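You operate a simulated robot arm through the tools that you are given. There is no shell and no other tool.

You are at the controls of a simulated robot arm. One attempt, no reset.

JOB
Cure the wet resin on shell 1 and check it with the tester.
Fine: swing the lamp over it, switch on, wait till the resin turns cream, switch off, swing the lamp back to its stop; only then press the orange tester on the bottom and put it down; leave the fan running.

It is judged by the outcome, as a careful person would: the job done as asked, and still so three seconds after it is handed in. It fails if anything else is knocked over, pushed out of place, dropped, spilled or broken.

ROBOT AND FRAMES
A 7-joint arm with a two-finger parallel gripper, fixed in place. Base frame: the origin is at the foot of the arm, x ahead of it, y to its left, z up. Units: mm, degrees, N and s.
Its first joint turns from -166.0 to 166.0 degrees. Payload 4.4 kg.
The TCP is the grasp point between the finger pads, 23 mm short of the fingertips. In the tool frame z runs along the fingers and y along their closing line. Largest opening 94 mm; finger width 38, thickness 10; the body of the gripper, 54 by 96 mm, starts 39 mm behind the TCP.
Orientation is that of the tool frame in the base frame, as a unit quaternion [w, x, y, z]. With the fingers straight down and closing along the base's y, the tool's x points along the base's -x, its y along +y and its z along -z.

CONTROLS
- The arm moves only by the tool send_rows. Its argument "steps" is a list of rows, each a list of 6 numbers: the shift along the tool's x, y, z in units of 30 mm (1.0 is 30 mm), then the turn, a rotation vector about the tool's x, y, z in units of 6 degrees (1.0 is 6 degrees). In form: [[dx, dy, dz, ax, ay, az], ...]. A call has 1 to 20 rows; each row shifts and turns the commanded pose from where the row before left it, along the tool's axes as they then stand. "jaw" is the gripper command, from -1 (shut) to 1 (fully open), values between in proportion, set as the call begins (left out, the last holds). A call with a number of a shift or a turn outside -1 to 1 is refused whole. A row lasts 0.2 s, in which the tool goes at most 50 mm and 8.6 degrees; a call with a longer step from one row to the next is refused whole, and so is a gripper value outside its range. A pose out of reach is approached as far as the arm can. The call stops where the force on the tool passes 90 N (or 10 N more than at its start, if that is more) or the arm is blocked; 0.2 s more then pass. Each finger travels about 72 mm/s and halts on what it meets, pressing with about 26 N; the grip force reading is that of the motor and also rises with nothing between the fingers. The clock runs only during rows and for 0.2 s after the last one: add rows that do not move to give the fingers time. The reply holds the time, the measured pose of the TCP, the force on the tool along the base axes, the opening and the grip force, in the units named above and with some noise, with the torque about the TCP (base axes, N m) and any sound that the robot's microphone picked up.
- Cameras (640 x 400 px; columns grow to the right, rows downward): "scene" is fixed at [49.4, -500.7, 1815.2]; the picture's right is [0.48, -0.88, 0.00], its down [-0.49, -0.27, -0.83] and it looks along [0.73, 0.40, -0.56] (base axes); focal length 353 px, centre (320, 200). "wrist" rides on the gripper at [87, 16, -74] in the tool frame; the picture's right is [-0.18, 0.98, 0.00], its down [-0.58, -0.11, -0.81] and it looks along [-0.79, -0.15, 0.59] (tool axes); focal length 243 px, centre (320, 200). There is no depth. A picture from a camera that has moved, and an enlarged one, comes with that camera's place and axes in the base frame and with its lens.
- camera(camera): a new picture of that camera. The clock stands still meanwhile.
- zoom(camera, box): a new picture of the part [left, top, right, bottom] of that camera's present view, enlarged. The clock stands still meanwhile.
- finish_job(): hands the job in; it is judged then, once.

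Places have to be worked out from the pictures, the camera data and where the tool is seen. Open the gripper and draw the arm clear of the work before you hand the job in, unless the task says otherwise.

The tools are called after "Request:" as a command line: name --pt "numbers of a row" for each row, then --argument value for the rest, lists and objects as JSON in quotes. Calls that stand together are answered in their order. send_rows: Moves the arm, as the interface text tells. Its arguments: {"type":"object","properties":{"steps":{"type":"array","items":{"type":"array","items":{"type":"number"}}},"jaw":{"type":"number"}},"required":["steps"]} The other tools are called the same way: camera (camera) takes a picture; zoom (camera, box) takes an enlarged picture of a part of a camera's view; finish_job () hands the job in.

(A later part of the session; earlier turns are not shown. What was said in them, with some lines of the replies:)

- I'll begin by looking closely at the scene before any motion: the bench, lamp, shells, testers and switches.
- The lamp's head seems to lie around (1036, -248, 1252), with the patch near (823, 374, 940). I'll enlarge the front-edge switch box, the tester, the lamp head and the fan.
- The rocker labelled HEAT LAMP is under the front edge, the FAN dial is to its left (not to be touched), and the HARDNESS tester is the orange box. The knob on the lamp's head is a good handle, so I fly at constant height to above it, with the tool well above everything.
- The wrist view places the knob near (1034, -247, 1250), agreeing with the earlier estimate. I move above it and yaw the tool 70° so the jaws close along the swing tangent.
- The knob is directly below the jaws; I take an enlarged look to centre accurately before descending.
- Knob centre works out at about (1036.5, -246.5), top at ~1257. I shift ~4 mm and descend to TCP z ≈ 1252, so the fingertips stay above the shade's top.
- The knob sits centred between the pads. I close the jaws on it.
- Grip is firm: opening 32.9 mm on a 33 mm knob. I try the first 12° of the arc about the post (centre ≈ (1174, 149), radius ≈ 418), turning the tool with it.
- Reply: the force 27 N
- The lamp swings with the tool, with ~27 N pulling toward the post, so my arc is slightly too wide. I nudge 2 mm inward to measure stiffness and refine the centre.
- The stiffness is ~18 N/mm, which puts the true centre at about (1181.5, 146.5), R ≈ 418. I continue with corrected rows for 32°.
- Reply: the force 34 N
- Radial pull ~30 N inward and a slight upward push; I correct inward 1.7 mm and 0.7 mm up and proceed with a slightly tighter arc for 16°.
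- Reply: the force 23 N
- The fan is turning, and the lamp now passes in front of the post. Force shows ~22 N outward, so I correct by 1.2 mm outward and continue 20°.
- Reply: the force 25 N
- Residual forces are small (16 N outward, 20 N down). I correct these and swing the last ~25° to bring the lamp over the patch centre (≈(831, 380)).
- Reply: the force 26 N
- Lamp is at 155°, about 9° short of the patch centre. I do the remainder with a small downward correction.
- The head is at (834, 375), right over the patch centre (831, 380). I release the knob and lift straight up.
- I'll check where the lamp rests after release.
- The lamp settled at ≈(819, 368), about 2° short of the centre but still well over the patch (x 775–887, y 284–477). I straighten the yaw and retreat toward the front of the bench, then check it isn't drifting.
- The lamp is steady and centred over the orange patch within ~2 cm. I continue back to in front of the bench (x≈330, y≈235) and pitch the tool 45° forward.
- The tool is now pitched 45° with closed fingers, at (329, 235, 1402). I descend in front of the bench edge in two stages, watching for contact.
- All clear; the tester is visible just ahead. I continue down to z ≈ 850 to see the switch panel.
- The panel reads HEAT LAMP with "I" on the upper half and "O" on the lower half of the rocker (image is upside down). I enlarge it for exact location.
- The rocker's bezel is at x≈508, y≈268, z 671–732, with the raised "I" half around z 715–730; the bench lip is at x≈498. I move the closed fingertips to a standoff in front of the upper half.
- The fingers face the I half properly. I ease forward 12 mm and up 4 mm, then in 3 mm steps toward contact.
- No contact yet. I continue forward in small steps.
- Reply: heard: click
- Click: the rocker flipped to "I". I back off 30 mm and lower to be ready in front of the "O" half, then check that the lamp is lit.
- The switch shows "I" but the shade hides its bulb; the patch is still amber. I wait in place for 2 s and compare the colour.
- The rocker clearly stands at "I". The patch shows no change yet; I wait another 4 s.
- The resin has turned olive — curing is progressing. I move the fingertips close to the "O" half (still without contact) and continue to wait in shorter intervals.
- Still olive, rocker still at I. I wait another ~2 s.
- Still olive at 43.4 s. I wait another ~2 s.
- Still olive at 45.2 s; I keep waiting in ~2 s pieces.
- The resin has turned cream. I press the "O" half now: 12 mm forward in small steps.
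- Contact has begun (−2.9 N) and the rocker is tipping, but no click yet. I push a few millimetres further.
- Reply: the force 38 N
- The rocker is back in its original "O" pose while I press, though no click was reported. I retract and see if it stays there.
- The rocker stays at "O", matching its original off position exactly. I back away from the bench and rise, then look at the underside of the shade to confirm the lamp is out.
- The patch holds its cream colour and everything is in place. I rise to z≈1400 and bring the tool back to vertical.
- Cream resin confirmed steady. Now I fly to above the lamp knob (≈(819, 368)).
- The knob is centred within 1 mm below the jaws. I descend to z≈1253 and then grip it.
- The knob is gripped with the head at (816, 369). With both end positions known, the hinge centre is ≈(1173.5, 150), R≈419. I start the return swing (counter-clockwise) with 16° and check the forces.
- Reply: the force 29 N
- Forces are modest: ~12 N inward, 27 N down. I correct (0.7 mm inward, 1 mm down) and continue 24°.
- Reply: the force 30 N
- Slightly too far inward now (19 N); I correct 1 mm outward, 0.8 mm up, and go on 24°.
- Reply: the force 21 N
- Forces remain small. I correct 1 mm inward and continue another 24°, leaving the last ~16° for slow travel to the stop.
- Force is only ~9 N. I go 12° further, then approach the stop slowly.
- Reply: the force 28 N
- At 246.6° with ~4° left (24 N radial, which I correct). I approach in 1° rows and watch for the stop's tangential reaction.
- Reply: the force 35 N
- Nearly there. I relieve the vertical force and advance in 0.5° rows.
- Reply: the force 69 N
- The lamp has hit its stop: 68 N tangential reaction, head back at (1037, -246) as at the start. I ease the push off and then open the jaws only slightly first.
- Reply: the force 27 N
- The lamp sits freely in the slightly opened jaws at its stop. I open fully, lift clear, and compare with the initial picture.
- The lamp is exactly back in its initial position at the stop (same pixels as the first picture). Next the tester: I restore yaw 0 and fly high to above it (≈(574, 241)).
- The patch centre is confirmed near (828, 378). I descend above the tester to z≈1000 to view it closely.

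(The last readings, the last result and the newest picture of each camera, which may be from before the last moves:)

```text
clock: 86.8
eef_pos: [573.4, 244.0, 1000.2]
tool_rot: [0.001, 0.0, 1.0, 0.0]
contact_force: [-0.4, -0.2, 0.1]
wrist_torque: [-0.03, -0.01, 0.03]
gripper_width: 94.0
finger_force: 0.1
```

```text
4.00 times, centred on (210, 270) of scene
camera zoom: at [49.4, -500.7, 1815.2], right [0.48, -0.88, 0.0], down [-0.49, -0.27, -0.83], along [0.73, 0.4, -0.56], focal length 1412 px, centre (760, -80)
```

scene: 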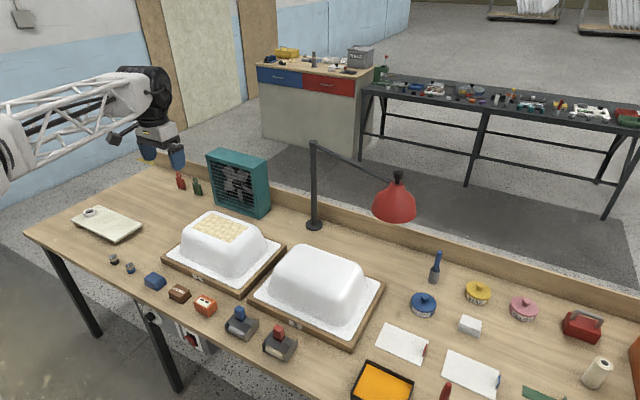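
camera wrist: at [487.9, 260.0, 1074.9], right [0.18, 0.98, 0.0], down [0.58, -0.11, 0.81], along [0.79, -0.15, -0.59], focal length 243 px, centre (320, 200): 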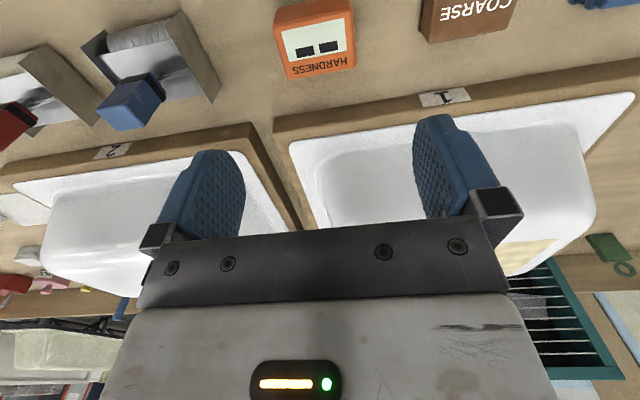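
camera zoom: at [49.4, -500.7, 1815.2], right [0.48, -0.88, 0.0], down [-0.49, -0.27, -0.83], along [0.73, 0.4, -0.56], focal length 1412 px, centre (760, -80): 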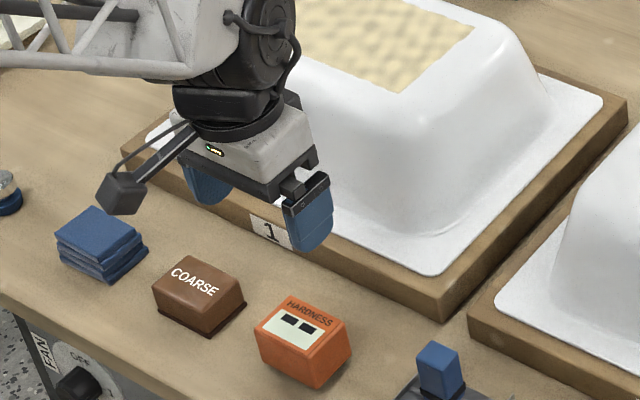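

The tester is square to the jaws, centre (575.5, 240.5), top at z≈845, table ≈801. I centre the jaws and descend to z≈835.

Request:
send_rows --pt "-0.07 -0.12 0.9 0 0 0" --pt "0 0 0.95 0 0 0" --pt "0 0 0.95 0 0 0" --pt "0 0 0.95 0 0 0" --pt "0 0 0.8 0 0 0" --pt "0 0 0.6 0 0 0" --pt "0 0 0.35 0 0 0" --pt "0 0 0 0 0 0"

Request:
camera --camera "wrist"

Request:
zoom --camera "scene" --box '[150, 240, 250, 320]'

```text
clock: 88.6
eef_pos: [574.9, 240.8, 837.7]
tool_rot: [0.0, -0.001, 1.0, 0.001]
contact_force: [-0.3, 0.4, -0.3]
wrist_torque: [0.0, -0.03, -0.01]
gripper_width: 94.1
finger_force: 0.0
```

```text
taken
camera wrist: at [488.8, 256.5, 911.9], right [0.18, 0.98, 0.0], down [0.58, -0.11, 0.81], along [0.79, -0.15, -0.59], focal length 243 px, centre (320, 200)
```

wrist: 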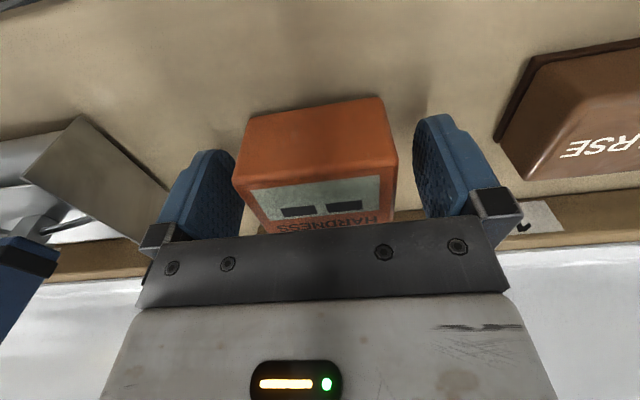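

```text
5.00 times, centred on (200, 280) of scene
camera zoom: at [49.4, -500.7, 1815.2], right [0.48, -0.88, 0.0], down [-0.49, -0.27, -0.83], along [0.73, 0.4, -0.56], focal length 1765 px, centre (920, -200)
```

zoom: 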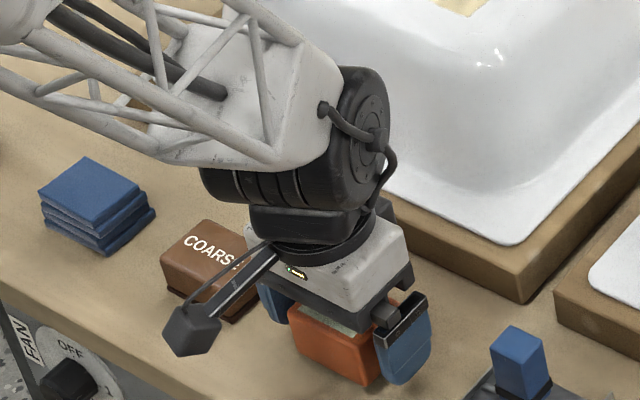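

The jaws straddle the tester well clear of its neighbours. I lower 4 mm more and close.

Request:
send_rows --pt "0 0 0.12 0 0 0" --pt "0 0 0 0 0 0"

Request:
send_rows --pt "0 0 0 0 0 0" --pt "0 0 0 0 0 0" --pt "0 0 0 0 0 0" --pt "0 0 0 0 0 0" --jaw -1

Request:
camera --camera "wrist"

```text
clock: 89.2
eef_pos: [576.0, 240.1, 833.3]
tool_rot: [-0.001, 0.0, 1.0, 0.001]
contact_force: [-0.2, -0.1, 0.4]
wrist_torque: [-0.01, 0.04, -0.01]
gripper_width: 94.0
finger_force: 0.0
```

```text
clock: 90.2
eef_pos: [575.4, 240.1, 834.1]
tool_rot: [0.0, 0.0, 1.0, 0.0]
contact_force: [0.5, 0.8, 0.0]
wrist_torque: [0.01, -0.03, 0.01]
gripper_width: 66.1
finger_force: 26.3
```

```text
taken
camera wrist: at [489.4, 256.6, 907.7], right [0.18, 0.98, 0.0], down [0.58, -0.11, 0.81], along [0.79, -0.15, -0.59], focal length 243 px, centre (320, 200)
```

wrist: 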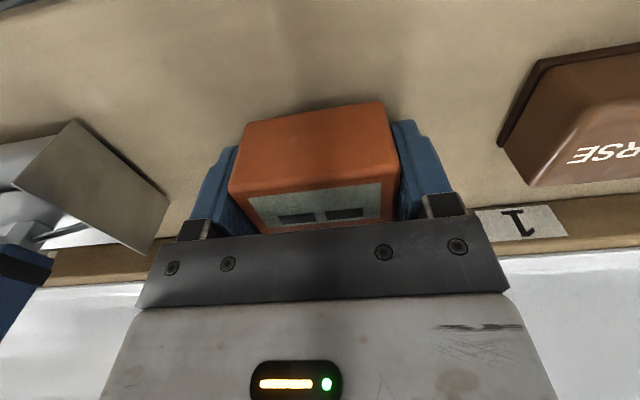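

The tester is gripped at 66 mm. I lift it slowly and look at it.

Request:
send_rows --pt "0 0 -0.3 0 0 0" --pt "0 0 -0.6 0 0 0" --pt "0 0 -0.8 0 0 0" --pt "0 0 -0.8 0 0 0" --pt "0 0 -0.8 0 0 0" --pt "0 0 -0.8 0 0 0" --pt "0 0 -0.8 0 0 0" --pt "0 0 -0.8 0 0 0" --pt "0 0 -0.8 0 0 0" --pt "0 0 -0.8 0 0 0" --pt "0 0 -0.5 0 0 0" --pt "0 0 0 0 0 0"

Request:
camera --camera "wrist"

Request:
zoom --camera "scene" --box '[120, 180, 300, 320]'

```text
clock: 92.8
eef_pos: [573.9, 241.2, 1066.2]
tool_rot: [0.0, 0.001, 1.0, -0.001]
contact_force: [-0.1, -0.1, -2.5]
wrist_torque: [0.02, -0.02, 0.02]
gripper_width: 65.8
finger_force: 25.5
```

```text
taken
camera wrist: at [488.5, 257.7, 1139.9], right [0.18, 0.98, 0.0], down [0.58, -0.11, 0.81], along [0.79, -0.15, -0.59], focal length 243 px, centre (320, 200)
```

wrist: 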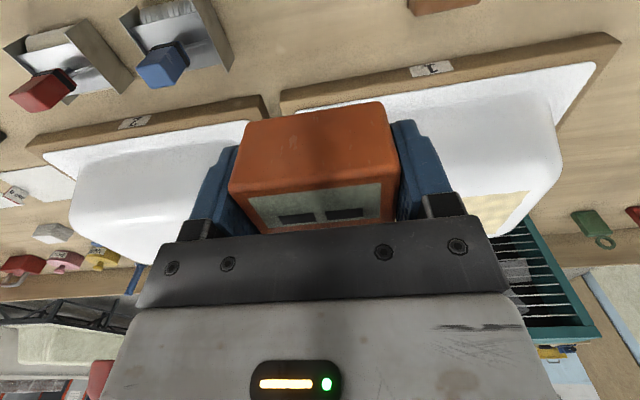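

```text
2.86 times, centred on (210, 250) of scene
camera zoom: at [49.4, -500.7, 1815.2], right [0.48, -0.88, 0.0], down [-0.49, -0.27, -0.83], along [0.73, 0.4, -0.56], focal length 1009 px, centre (634, 57)
```

zoom: 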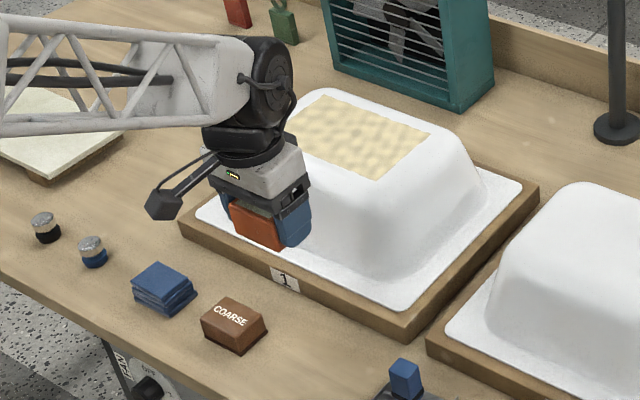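

The tester is held securely (2.5 N). I carry it level to above the patch centre (829, 378).

Request:
send_rows --pt "-0.85 0.457 0 0 0 0" --pt "-0.85 0.457 0 0 0 0" --pt "-0.85 0.457 0 0 0 0" --pt "-0.85 0.457 0 0 0 0" --pt "-0.85 0.457 0 0 0 0" --pt "-0.85 0.457 0 0 0 0" --pt "-0.85 0.457 0 0 0 0" --pt "-0.85 0.457 0 0 0 0" --pt "-0.85 0.457 0 0 0 0" --pt "-0.85 0.457 0 0 0 0" --pt "0 0 0 0 0 0"

Request:
camera --camera "wrist"

Request:
zoom --camera "scene" --box '[120, 140, 300, 280]'

```text
clock: 95.2
eef_pos: [831.5, 379.0, 1065.4]
tool_rot: [-0.001, 0.0, 1.0, 0.0]
contact_force: [-0.5, -0.2, -1.7]
wrist_torque: [-0.03, 0.02, 0.02]
gripper_width: 65.9
finger_force: 25.7
```

```text
taken
camera wrist: at [744.9, 395.4, 1140.6], right [0.18, 0.98, 0.0], down [0.58, -0.11, 0.81], along [0.79, -0.15, -0.59], focal length 243 px, centre (320, 200)
```

wrist: 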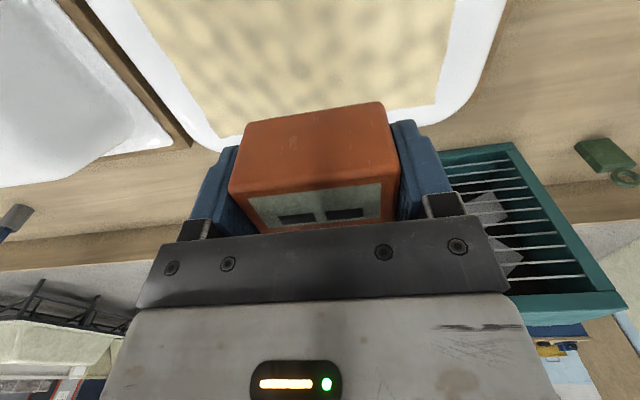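

```text
2.86 times, centred on (210, 210) of scene
camera zoom: at [49.4, -500.7, 1815.2], right [0.48, -0.88, 0.0], down [-0.49, -0.27, -0.83], along [0.73, 0.4, -0.56], focal length 1009 px, centre (634, 171)
```

zoom: 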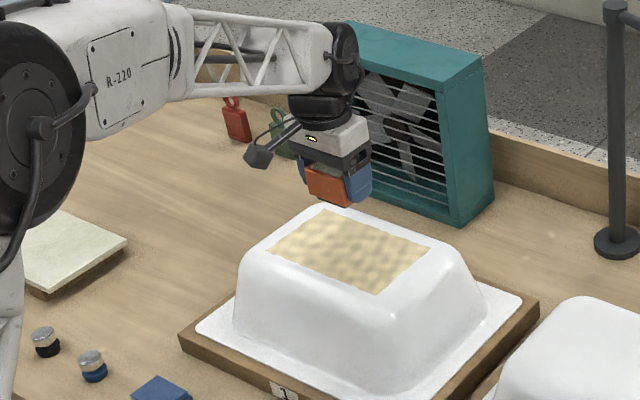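

Tester is right over the patch centre. I lower to ~10 mm above the surface.

Request:
send_rows --pt "0 0 0.8 0 0 0" --pt "0 0 0.8 0 0 0" --pt "0 0 0.6 0 0 0" --pt "0 0 0.4 0 0 0" --pt "0 0 0 0 0 0"

Request:
zoom --camera "scene" --box '[160, 160, 280, 260]'

Request:
camera --camera "wrist"

```text
clock: 96.4
eef_pos: [830.0, 377.6, 987.9]
tool_rot: [0.001, -0.001, 1.0, -0.001]
contact_force: [-0.2, -0.2, 1.0]
wrist_torque: [-0.07, 0.07, -0.02]
gripper_width: 66.2
finger_force: 25.5
```

```text
4.00 times, centred on (220, 210) of scene
camera zoom: at [49.4, -500.7, 1815.2], right [0.48, -0.88, 0.0], down [-0.49, -0.27, -0.83], along [0.73, 0.4, -0.56], focal length 1412 px, centre (720, 160)
```

zoom: 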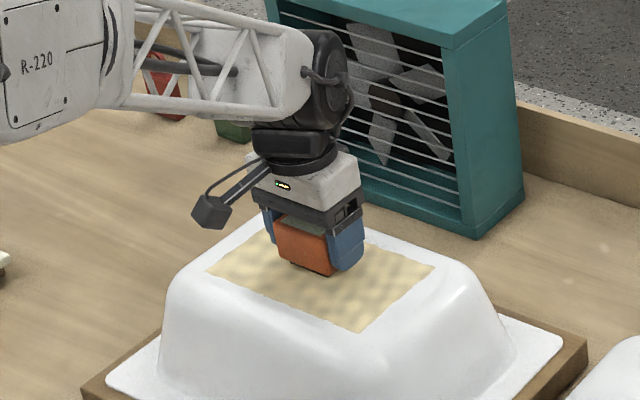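

```text
taken
camera wrist: at [744.3, 394.7, 1062.7], right [0.18, 0.98, 0.0], down [0.58, -0.11, 0.81], along [0.79, -0.15, -0.59], focal length 243 px, centre (320, 200)
```

wrist: 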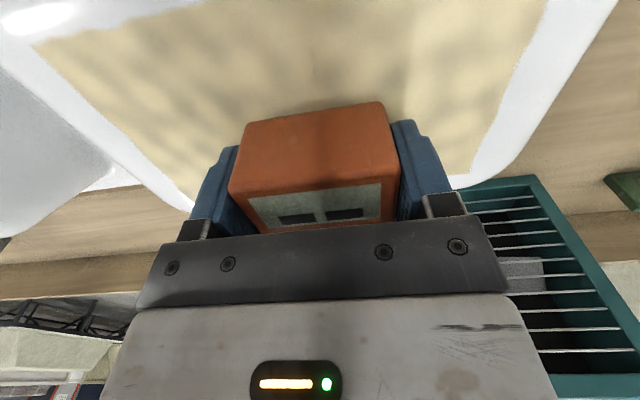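

The vertical reading went from −2 to +1 N, so contact may be beginning. I lower in 1.5 mm steps.

Request:
send_rows --pt "0 0 0.05 0 0 0" --pt "0 0 0.05 0 0 0" --pt "0 0 0 0 0 0"

Request:
zoom --camera "scene" --box '[190, 185, 250, 235]'

```text
clock: 97.2
eef_pos: [830.6, 376.9, 985.1]
tool_rot: [0.001, 0.0, 1.0, 0.001]
contact_force: [4.3, 5.6, 21.3]
wrist_torque: [-0.1, -0.09, 0.01]
gripper_width: 65.4
finger_force: 26.5
```

```text
8.00 times, centred on (220, 210) of scene
camera zoom: at [49.4, -500.7, 1815.2], right [0.48, -0.88, 0.0], down [-0.49, -0.27, -0.83], along [0.73, 0.4, -0.56], focal length 2825 px, centre (1120, 120)
```

zoom: 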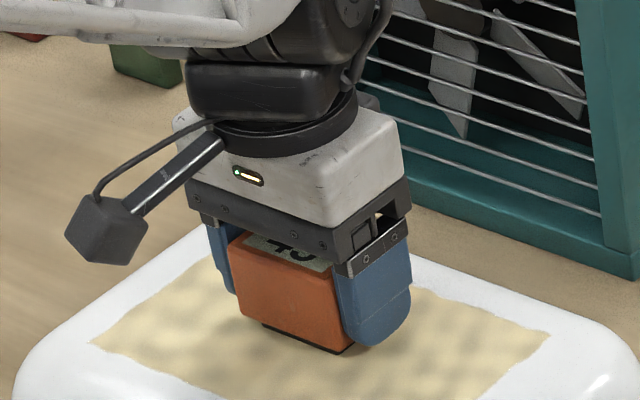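

Pressing with ~22 N, and the tester's display has changed to a number. I hold briefly and read it.

Request:
send_rows --pt "0 0 0 0 0 0" --pt "0 0 0 0 0 0" --pt "0 0 0 0 0 0"

Request:
zoom --camera "wrist" --box '[220, 90, 420, 240]'

Request:
zoom --camera "scene" --box '[190, 185, 250, 235]'

```text
clock: 98.0
eef_pos: [830.7, 377.2, 984.1]
tool_rot: [0.001, 0.0, 1.0, -0.001]
contact_force: [5.3, 4.4, 20.8]
wrist_torque: [0.02, -0.1, -0.01]
gripper_width: 65.7
finger_force: 26.6
```

```text
2.67 times, centred on (320, 165) of wrist
camera zoom: at [744.4, 393.9, 1059.1], right [0.18, 0.98, 0.0], down [0.58, -0.11, 0.81], along [0.79, -0.15, -0.59], focal length 647 px, centre (320, 293)
```

zoom: 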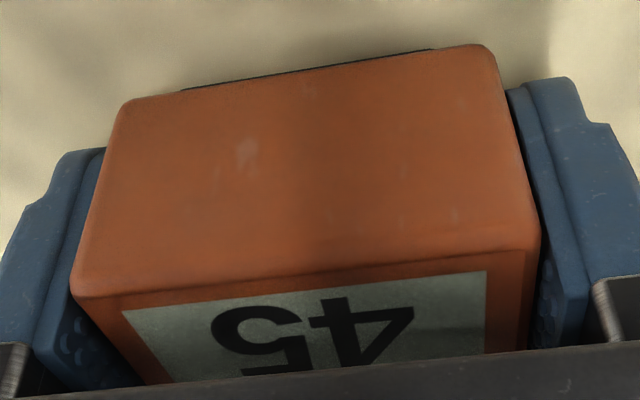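

```text
8.00 times, centred on (220, 210) of scene
camera zoom: at [49.4, -500.7, 1815.2], right [0.48, -0.88, 0.0], down [-0.49, -0.27, -0.83], along [0.73, 0.4, -0.56], focal length 2825 px, centre (1120, 120)
```

zoom: 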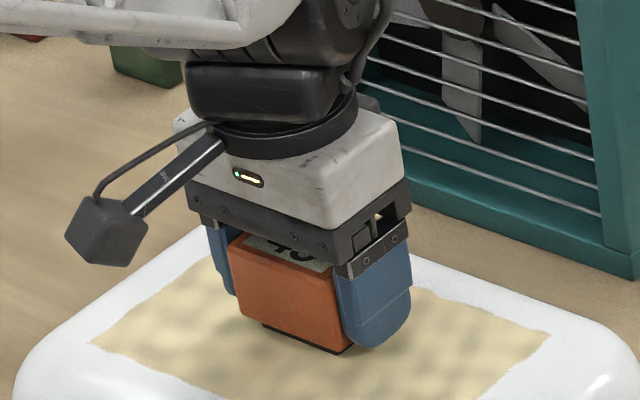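

The tester reads 45 — the resin is hard. I lift straight up and carry it back to its original spot (575.5, 240.3).

Request:
send_rows --pt "0 0 -0.1 0 0 0" --pt "0 0 -0.4 0 0 0" --pt "0 0 -0.7 0 0 0" --pt "0 0 -0.8 0 0 0" --pt "0 0 -0.7 0 0 0" --pt "0 0 0 0 0 0"

Request:
camera --camera "wrist"

Request:
zoom --camera "scene" --box '[120, 140, 300, 280]'

```text
clock: 99.4
eef_pos: [831.8, 375.7, 1066.8]
tool_rot: [0.0, -0.001, 1.0, 0.0]
contact_force: [-0.5, 0.0, -1.9]
wrist_torque: [-0.04, 0.03, 0.01]
gripper_width: 65.8
finger_force: 25.6
```

```text
taken
camera wrist: at [745.4, 392.1, 1141.6], right [0.18, 0.98, 0.0], down [0.58, -0.11, 0.81], along [0.79, -0.15, -0.59], focal length 243 px, centre (320, 200)
```

wrist: 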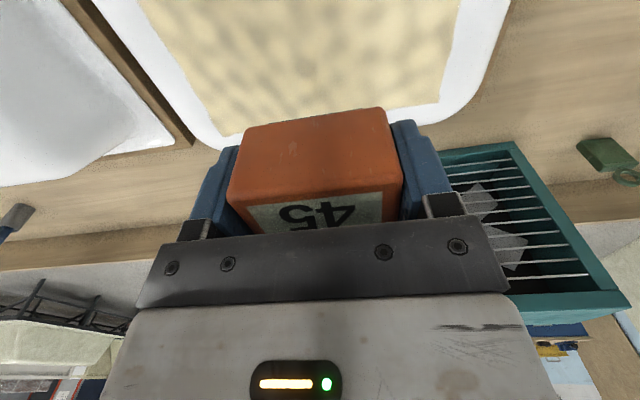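

```text
2.86 times, centred on (210, 210) of scene
camera zoom: at [49.4, -500.7, 1815.2], right [0.48, -0.88, 0.0], down [-0.49, -0.27, -0.83], along [0.73, 0.4, -0.56], focal length 1009 px, centre (634, 171)
```

zoom: 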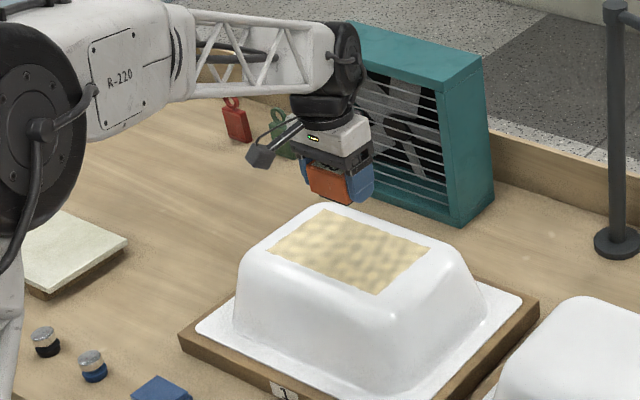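

The shell is undisturbed and the reading is held. I carry the tester back above its original place.

Request:
send_rows --pt "0.853 -0.453 0 0 0 0" --pt "0.853 -0.453 0 0 0 0" --pt "0.853 -0.453 0 0 0 0" --pt "0.853 -0.453 0 0 0 0" --pt "0.853 -0.453 0 0 0 0" --pt "0.853 -0.453 0 0 0 0" --pt "0.853 -0.453 0 0 0 0" --pt "0.853 -0.453 0 0 0 0" --pt "0.853 -0.453 0 0 0 0" --pt "0.853 -0.453 0 0 0 0" --pt "0 0 0 0 0 0"

Request:
camera --camera "wrist"

```text
clock: 101.8
eef_pos: [574.9, 239.4, 1066.0]
tool_rot: [0.0, 0.0, 1.0, 0.0]
contact_force: [0.7, 0.9, -2.1]
wrist_torque: [-0.02, 0.02, 0.01]
gripper_width: 65.7
finger_force: 26.2
```

```text
taken
camera wrist: at [488.0, 256.6, 1140.1], right [0.18, 0.98, 0.0], down [0.58, -0.11, 0.81], along [0.79, -0.15, -0.59], focal length 243 px, centre (320, 200)
```

wrist: 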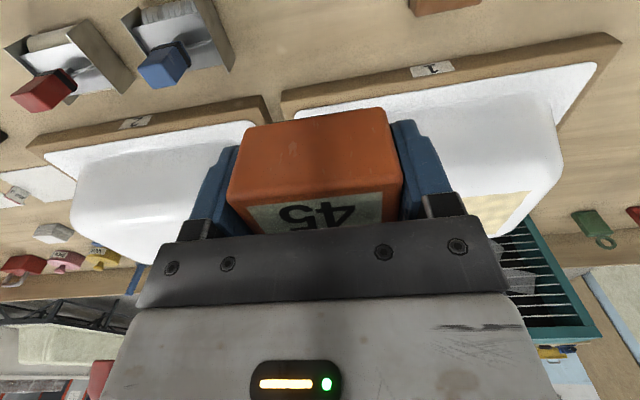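

I descend to about 8 mm above table contact, then go in small steps.

Request:
send_rows --pt "0 0 0.8 0 0 0" --pt "0 0 0.8 0 0 0" --pt "0 0 0.8 0 0 0" --pt "0 0 0.8 0 0 0" --pt "0 0 0.8 0 0 0" --pt "0 0 0.8 0 0 0" --pt "0 0 0.8 0 0 0" --pt "0 0 0.8 0 0 0" --pt "0 0 0.6 0 0 0" --pt "0 0 0.4 0 0 0" --pt "0 0 0 0 0 0"

Request:
zoom --camera "scene" --box '[150, 250, 250, 330]'

```text
clock: 104.2
eef_pos: [576.3, 240.7, 844.9]
tool_rot: [0.0, 0.0, 1.0, 0.0]
contact_force: [0.4, -0.6, -2.5]
wrist_torque: [-0.01, 0.0, 0.02]
gripper_width: 65.8
finger_force: 26.3
```

```text
5.00 times, centred on (200, 290) of scene
camera zoom: at [49.4, -500.7, 1815.2], right [0.48, -0.88, 0.0], down [-0.49, -0.27, -0.83], along [0.73, 0.4, -0.56], focal length 1765 px, centre (920, -250)
```

zoom: 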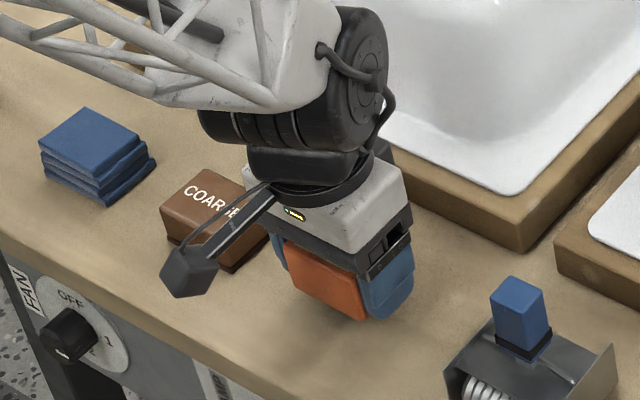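

Still 2.5 N hanging weight at z=845. I lower in 2 mm steps until the table takes the load.

Request:
send_rows --pt "0 0 0.1 0 0 0" --pt "0 0 0.1 0 0 0" --pt "0 0 0.1 0 0 0" --pt "0 0 0 0 0 0"

```text
clock: 105.2
eef_pos: [573.9, 238.5, 835.8]
tool_rot: [0.001, 0.0, 1.0, 0.0]
contact_force: [0.5, 0.5, -2.5]
wrist_torque: [0.01, 0.03, 0.02]
gripper_width: 66.0
finger_force: 26.1
```

Not in contact yet at z≈836. I continue by 1.5 mm steps.

Request:
send_rows --pt "0 0 0.05 0 0 0" --pt "0 0 0.05 0 0 0" --pt "0 0 0 0 0 0"

```text
clock: 106.0
eef_pos: [574.3, 240.6, 832.4]
tool_rot: [0.0, 0.0, 1.0, 0.001]
contact_force: [0.9, -0.2, -1.8]
wrist_torque: [0.01, 0.02, 0.0]
gripper_width: 65.9
finger_force: 26.6
```

Request:
send_rows --pt "0 0 0.04 0 0 0" --pt "0 0 0.03 0 0 0" --pt "0 0 0 0 0 0"

Request:
zoom --camera "scene" --box '[170, 270, 240, 325]'

```text
clock: 106.8
eef_pos: [574.6, 240.0, 829.5]
tool_rot: [0.0, 0.0, 1.0, 0.0]
contact_force: [-0.9, 0.4, -1.9]
wrist_torque: [-0.02, 0.01, 0.02]
gripper_width: 65.6
finger_force: 26.4
```

```text
7.27 times, centred on (205, 298) of scene
camera zoom: at [49.4, -500.7, 1815.2], right [0.48, -0.88, 0.0], down [-0.49, -0.27, -0.83], along [0.73, 0.4, -0.56], focal length 2568 px, centre (1156, -509)
```

zoom: 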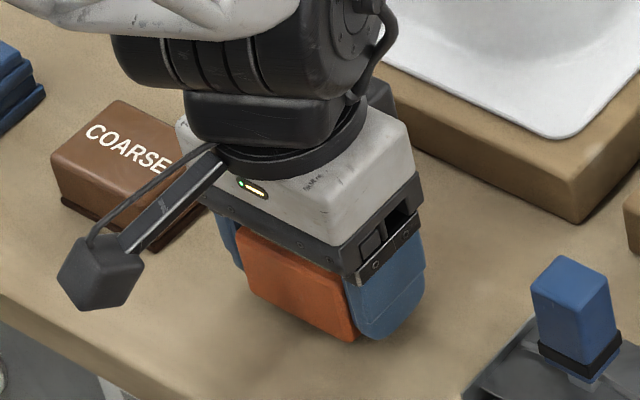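

Still hanging at 829.5; the tester slid up a few mm in the grip during pressing. I lower another 2 mm in small steps.

Request:
send_rows --pt "0 0 0.035 0 0 0" --pt "0 0 0.035 0 0 0" --pt "0 0 0 0 0 0"

```text
clock: 107.6
eef_pos: [576.0, 239.8, 829.3]
tool_rot: [0.001, 0.0, 1.0, 0.001]
contact_force: [1.0, -3.2, 22.1]
wrist_torque: [-0.22, -0.09, 0.03]
gripper_width: 66.1
finger_force: 26.2
```

Contact with the table (22 N). I relieve the press by ~0.8 mm and open the jaws.

Request:
send_rows --pt "0 0 -0.028 0 0 0" --pt "0 0 0 0 0 0"

Request:
send_rows --pt "0 0 0 0 0 0" --pt "0 0 0 0 0 0" --pt "0 0 0 0 0 0" --pt "0 0 0 0 0 0" --jaw 1

Request:
camera --camera "wrist"

```text
clock: 108.2
eef_pos: [574.5, 240.2, 828.7]
tool_rot: [0.001, 0.0, 1.0, -0.001]
contact_force: [3.2, 0.5, 7.5]
wrist_torque: [0.15, -0.26, -0.05]
gripper_width: 65.6
finger_force: 25.9
```

```text
clock: 109.2
eef_pos: [575.1, 240.2, 829.2]
tool_rot: [0.0, 0.0, 1.0, -0.001]
contact_force: [-0.5, 0.6, 0.0]
wrist_torque: [0.06, -0.01, 0.0]
gripper_width: 94.2
finger_force: 0.0
```

```text
taken
camera wrist: at [488.5, 257.2, 903.0], right [0.18, 0.98, 0.0], down [0.58, -0.11, 0.81], along [0.79, -0.15, -0.59], focal length 243 px, centre (320, 200)
```

wrist: 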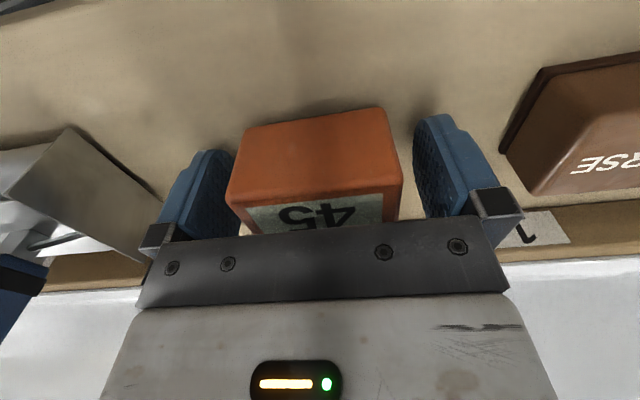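

The jaws are free of the tester, which stands flat in its original spot. I lift straight up and draw clear.

Request:
send_rows --pt "0 0 -0.3 0 0 0" --pt "0 0 -0.6 0 0 0" --pt "0 0 -0.9 0 0 0" --pt "0 0 -0.95 0 0 0" --pt "0 0 -0.95 0 0 0" --pt "0 0 -0.95 0 0 0" --pt "0 0 -0.95 0 0 0" --pt "0 0 -0.95 0 0 0" --pt "0 0 -0.95 0 0 0" --pt "0 0 -0.95 0 0 0" --pt "0 0 -0.95 0 0 0" --pt "0 0 -0.95 0 0 0" --pt "0 0 -0.95 0 0 0" --pt "0 0 -0.95 0 0 0" --pt "0 0 -0.95 0 0 0" --pt "0 0 -0.95 0 0 0" --pt "0 0 -0.95 0 0 0" --pt "0 0 -0.95 0 0 0" --pt "0 0 -0.95 0 0 0" --pt "0 0 -0.5 0 0 0"

Request:
camera --camera "scene"

Request:
zoom --camera "scene" --box '[130, 260, 330, 385]'

Request:
zoom --camera "scene" --box '[240, 120, 440, 245]'

Request:
zoom --camera "scene" --box '[160, 140, 290, 220]'

```text
clock: 113.4
eef_pos: [575.0, 240.9, 1353.3]
tool_rot: [0.001, 0.0, 1.0, 0.0]
contact_force: [-0.4, 1.0, -0.4]
wrist_torque: [0.0, 0.03, -0.01]
gripper_width: 93.9
finger_force: 0.0
```

```text
taken
```

scene: 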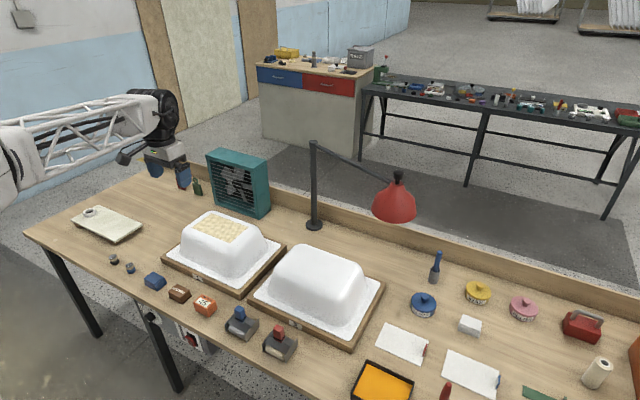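

```text
3.20 times, centred on (230, 322) of scene
camera zoom: at [49.4, -500.7, 1815.2], right [0.48, -0.88, 0.0], down [-0.49, -0.27, -0.83], along [0.73, 0.4, -0.56], focal length 1130 px, centre (608, -192)
```

zoom: 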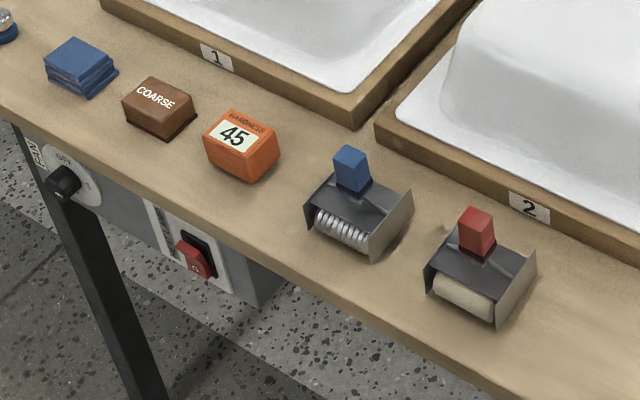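

```text
3.20 times, centred on (340, 182) of scene
camera zoom: at [49.4, -500.7, 1815.2], right [0.48, -0.88, 0.0], down [-0.49, -0.27, -0.83], along [0.73, 0.4, -0.56], focal length 1130 px, centre (256, 256)
```

zoom: 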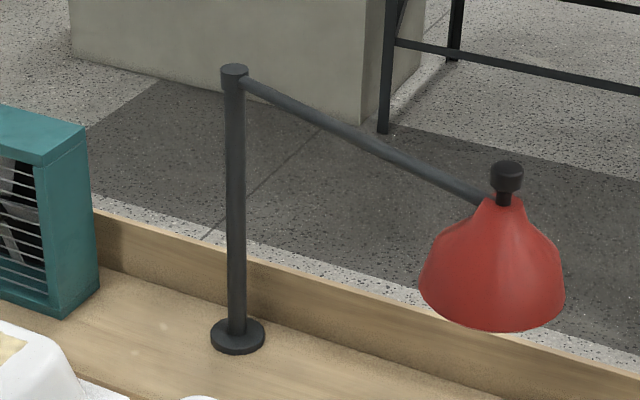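

```text
4.92 times, centred on (225, 180) of scene
camera zoom: at [49.4, -500.7, 1815.2], right [0.48, -0.88, 0.0], down [-0.49, -0.27, -0.83], along [0.73, 0.4, -0.56], focal length 1738 px, centre (788, 298)
```

zoom: 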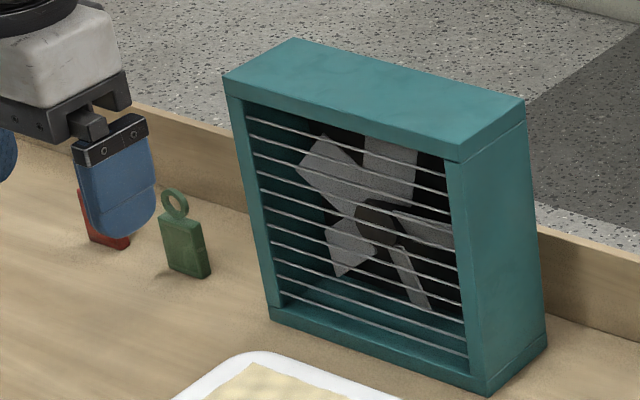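

Everything checks out in the pictures:
- Lamp: back at its stop, with the rocker at "O".
- Resin: cream.
- Tester: in its original place, reading 45.
- Fan: still turning, dial untouched.
- Arm: clear of the work, gripper open.

I hand the job in.

Request:
finish_job

```text
The job is handed in.
```

The wet resin on shell 1 is cured to cream, and the orange tester reads 45 on it.

- **Lamp:** I swung it over the patch, about 2 cm off its centre, and switched it on. When the resin turned cream I switched it off and swung the lamp back to its stop. No click was heard on switching off, but the rocker is back in its original "O" position. I couldn't see the bulb directly.
- **Tester:** With the lamp back, I pressed the tester on the cured patch with about 22 N. I then put it back in its original place on the bench.
- **Fan:** It is still running; I didn't touch its dial.

Nothing else on the bench looked moved in the last pictures. The gripper is open and the arm is clear of the work.
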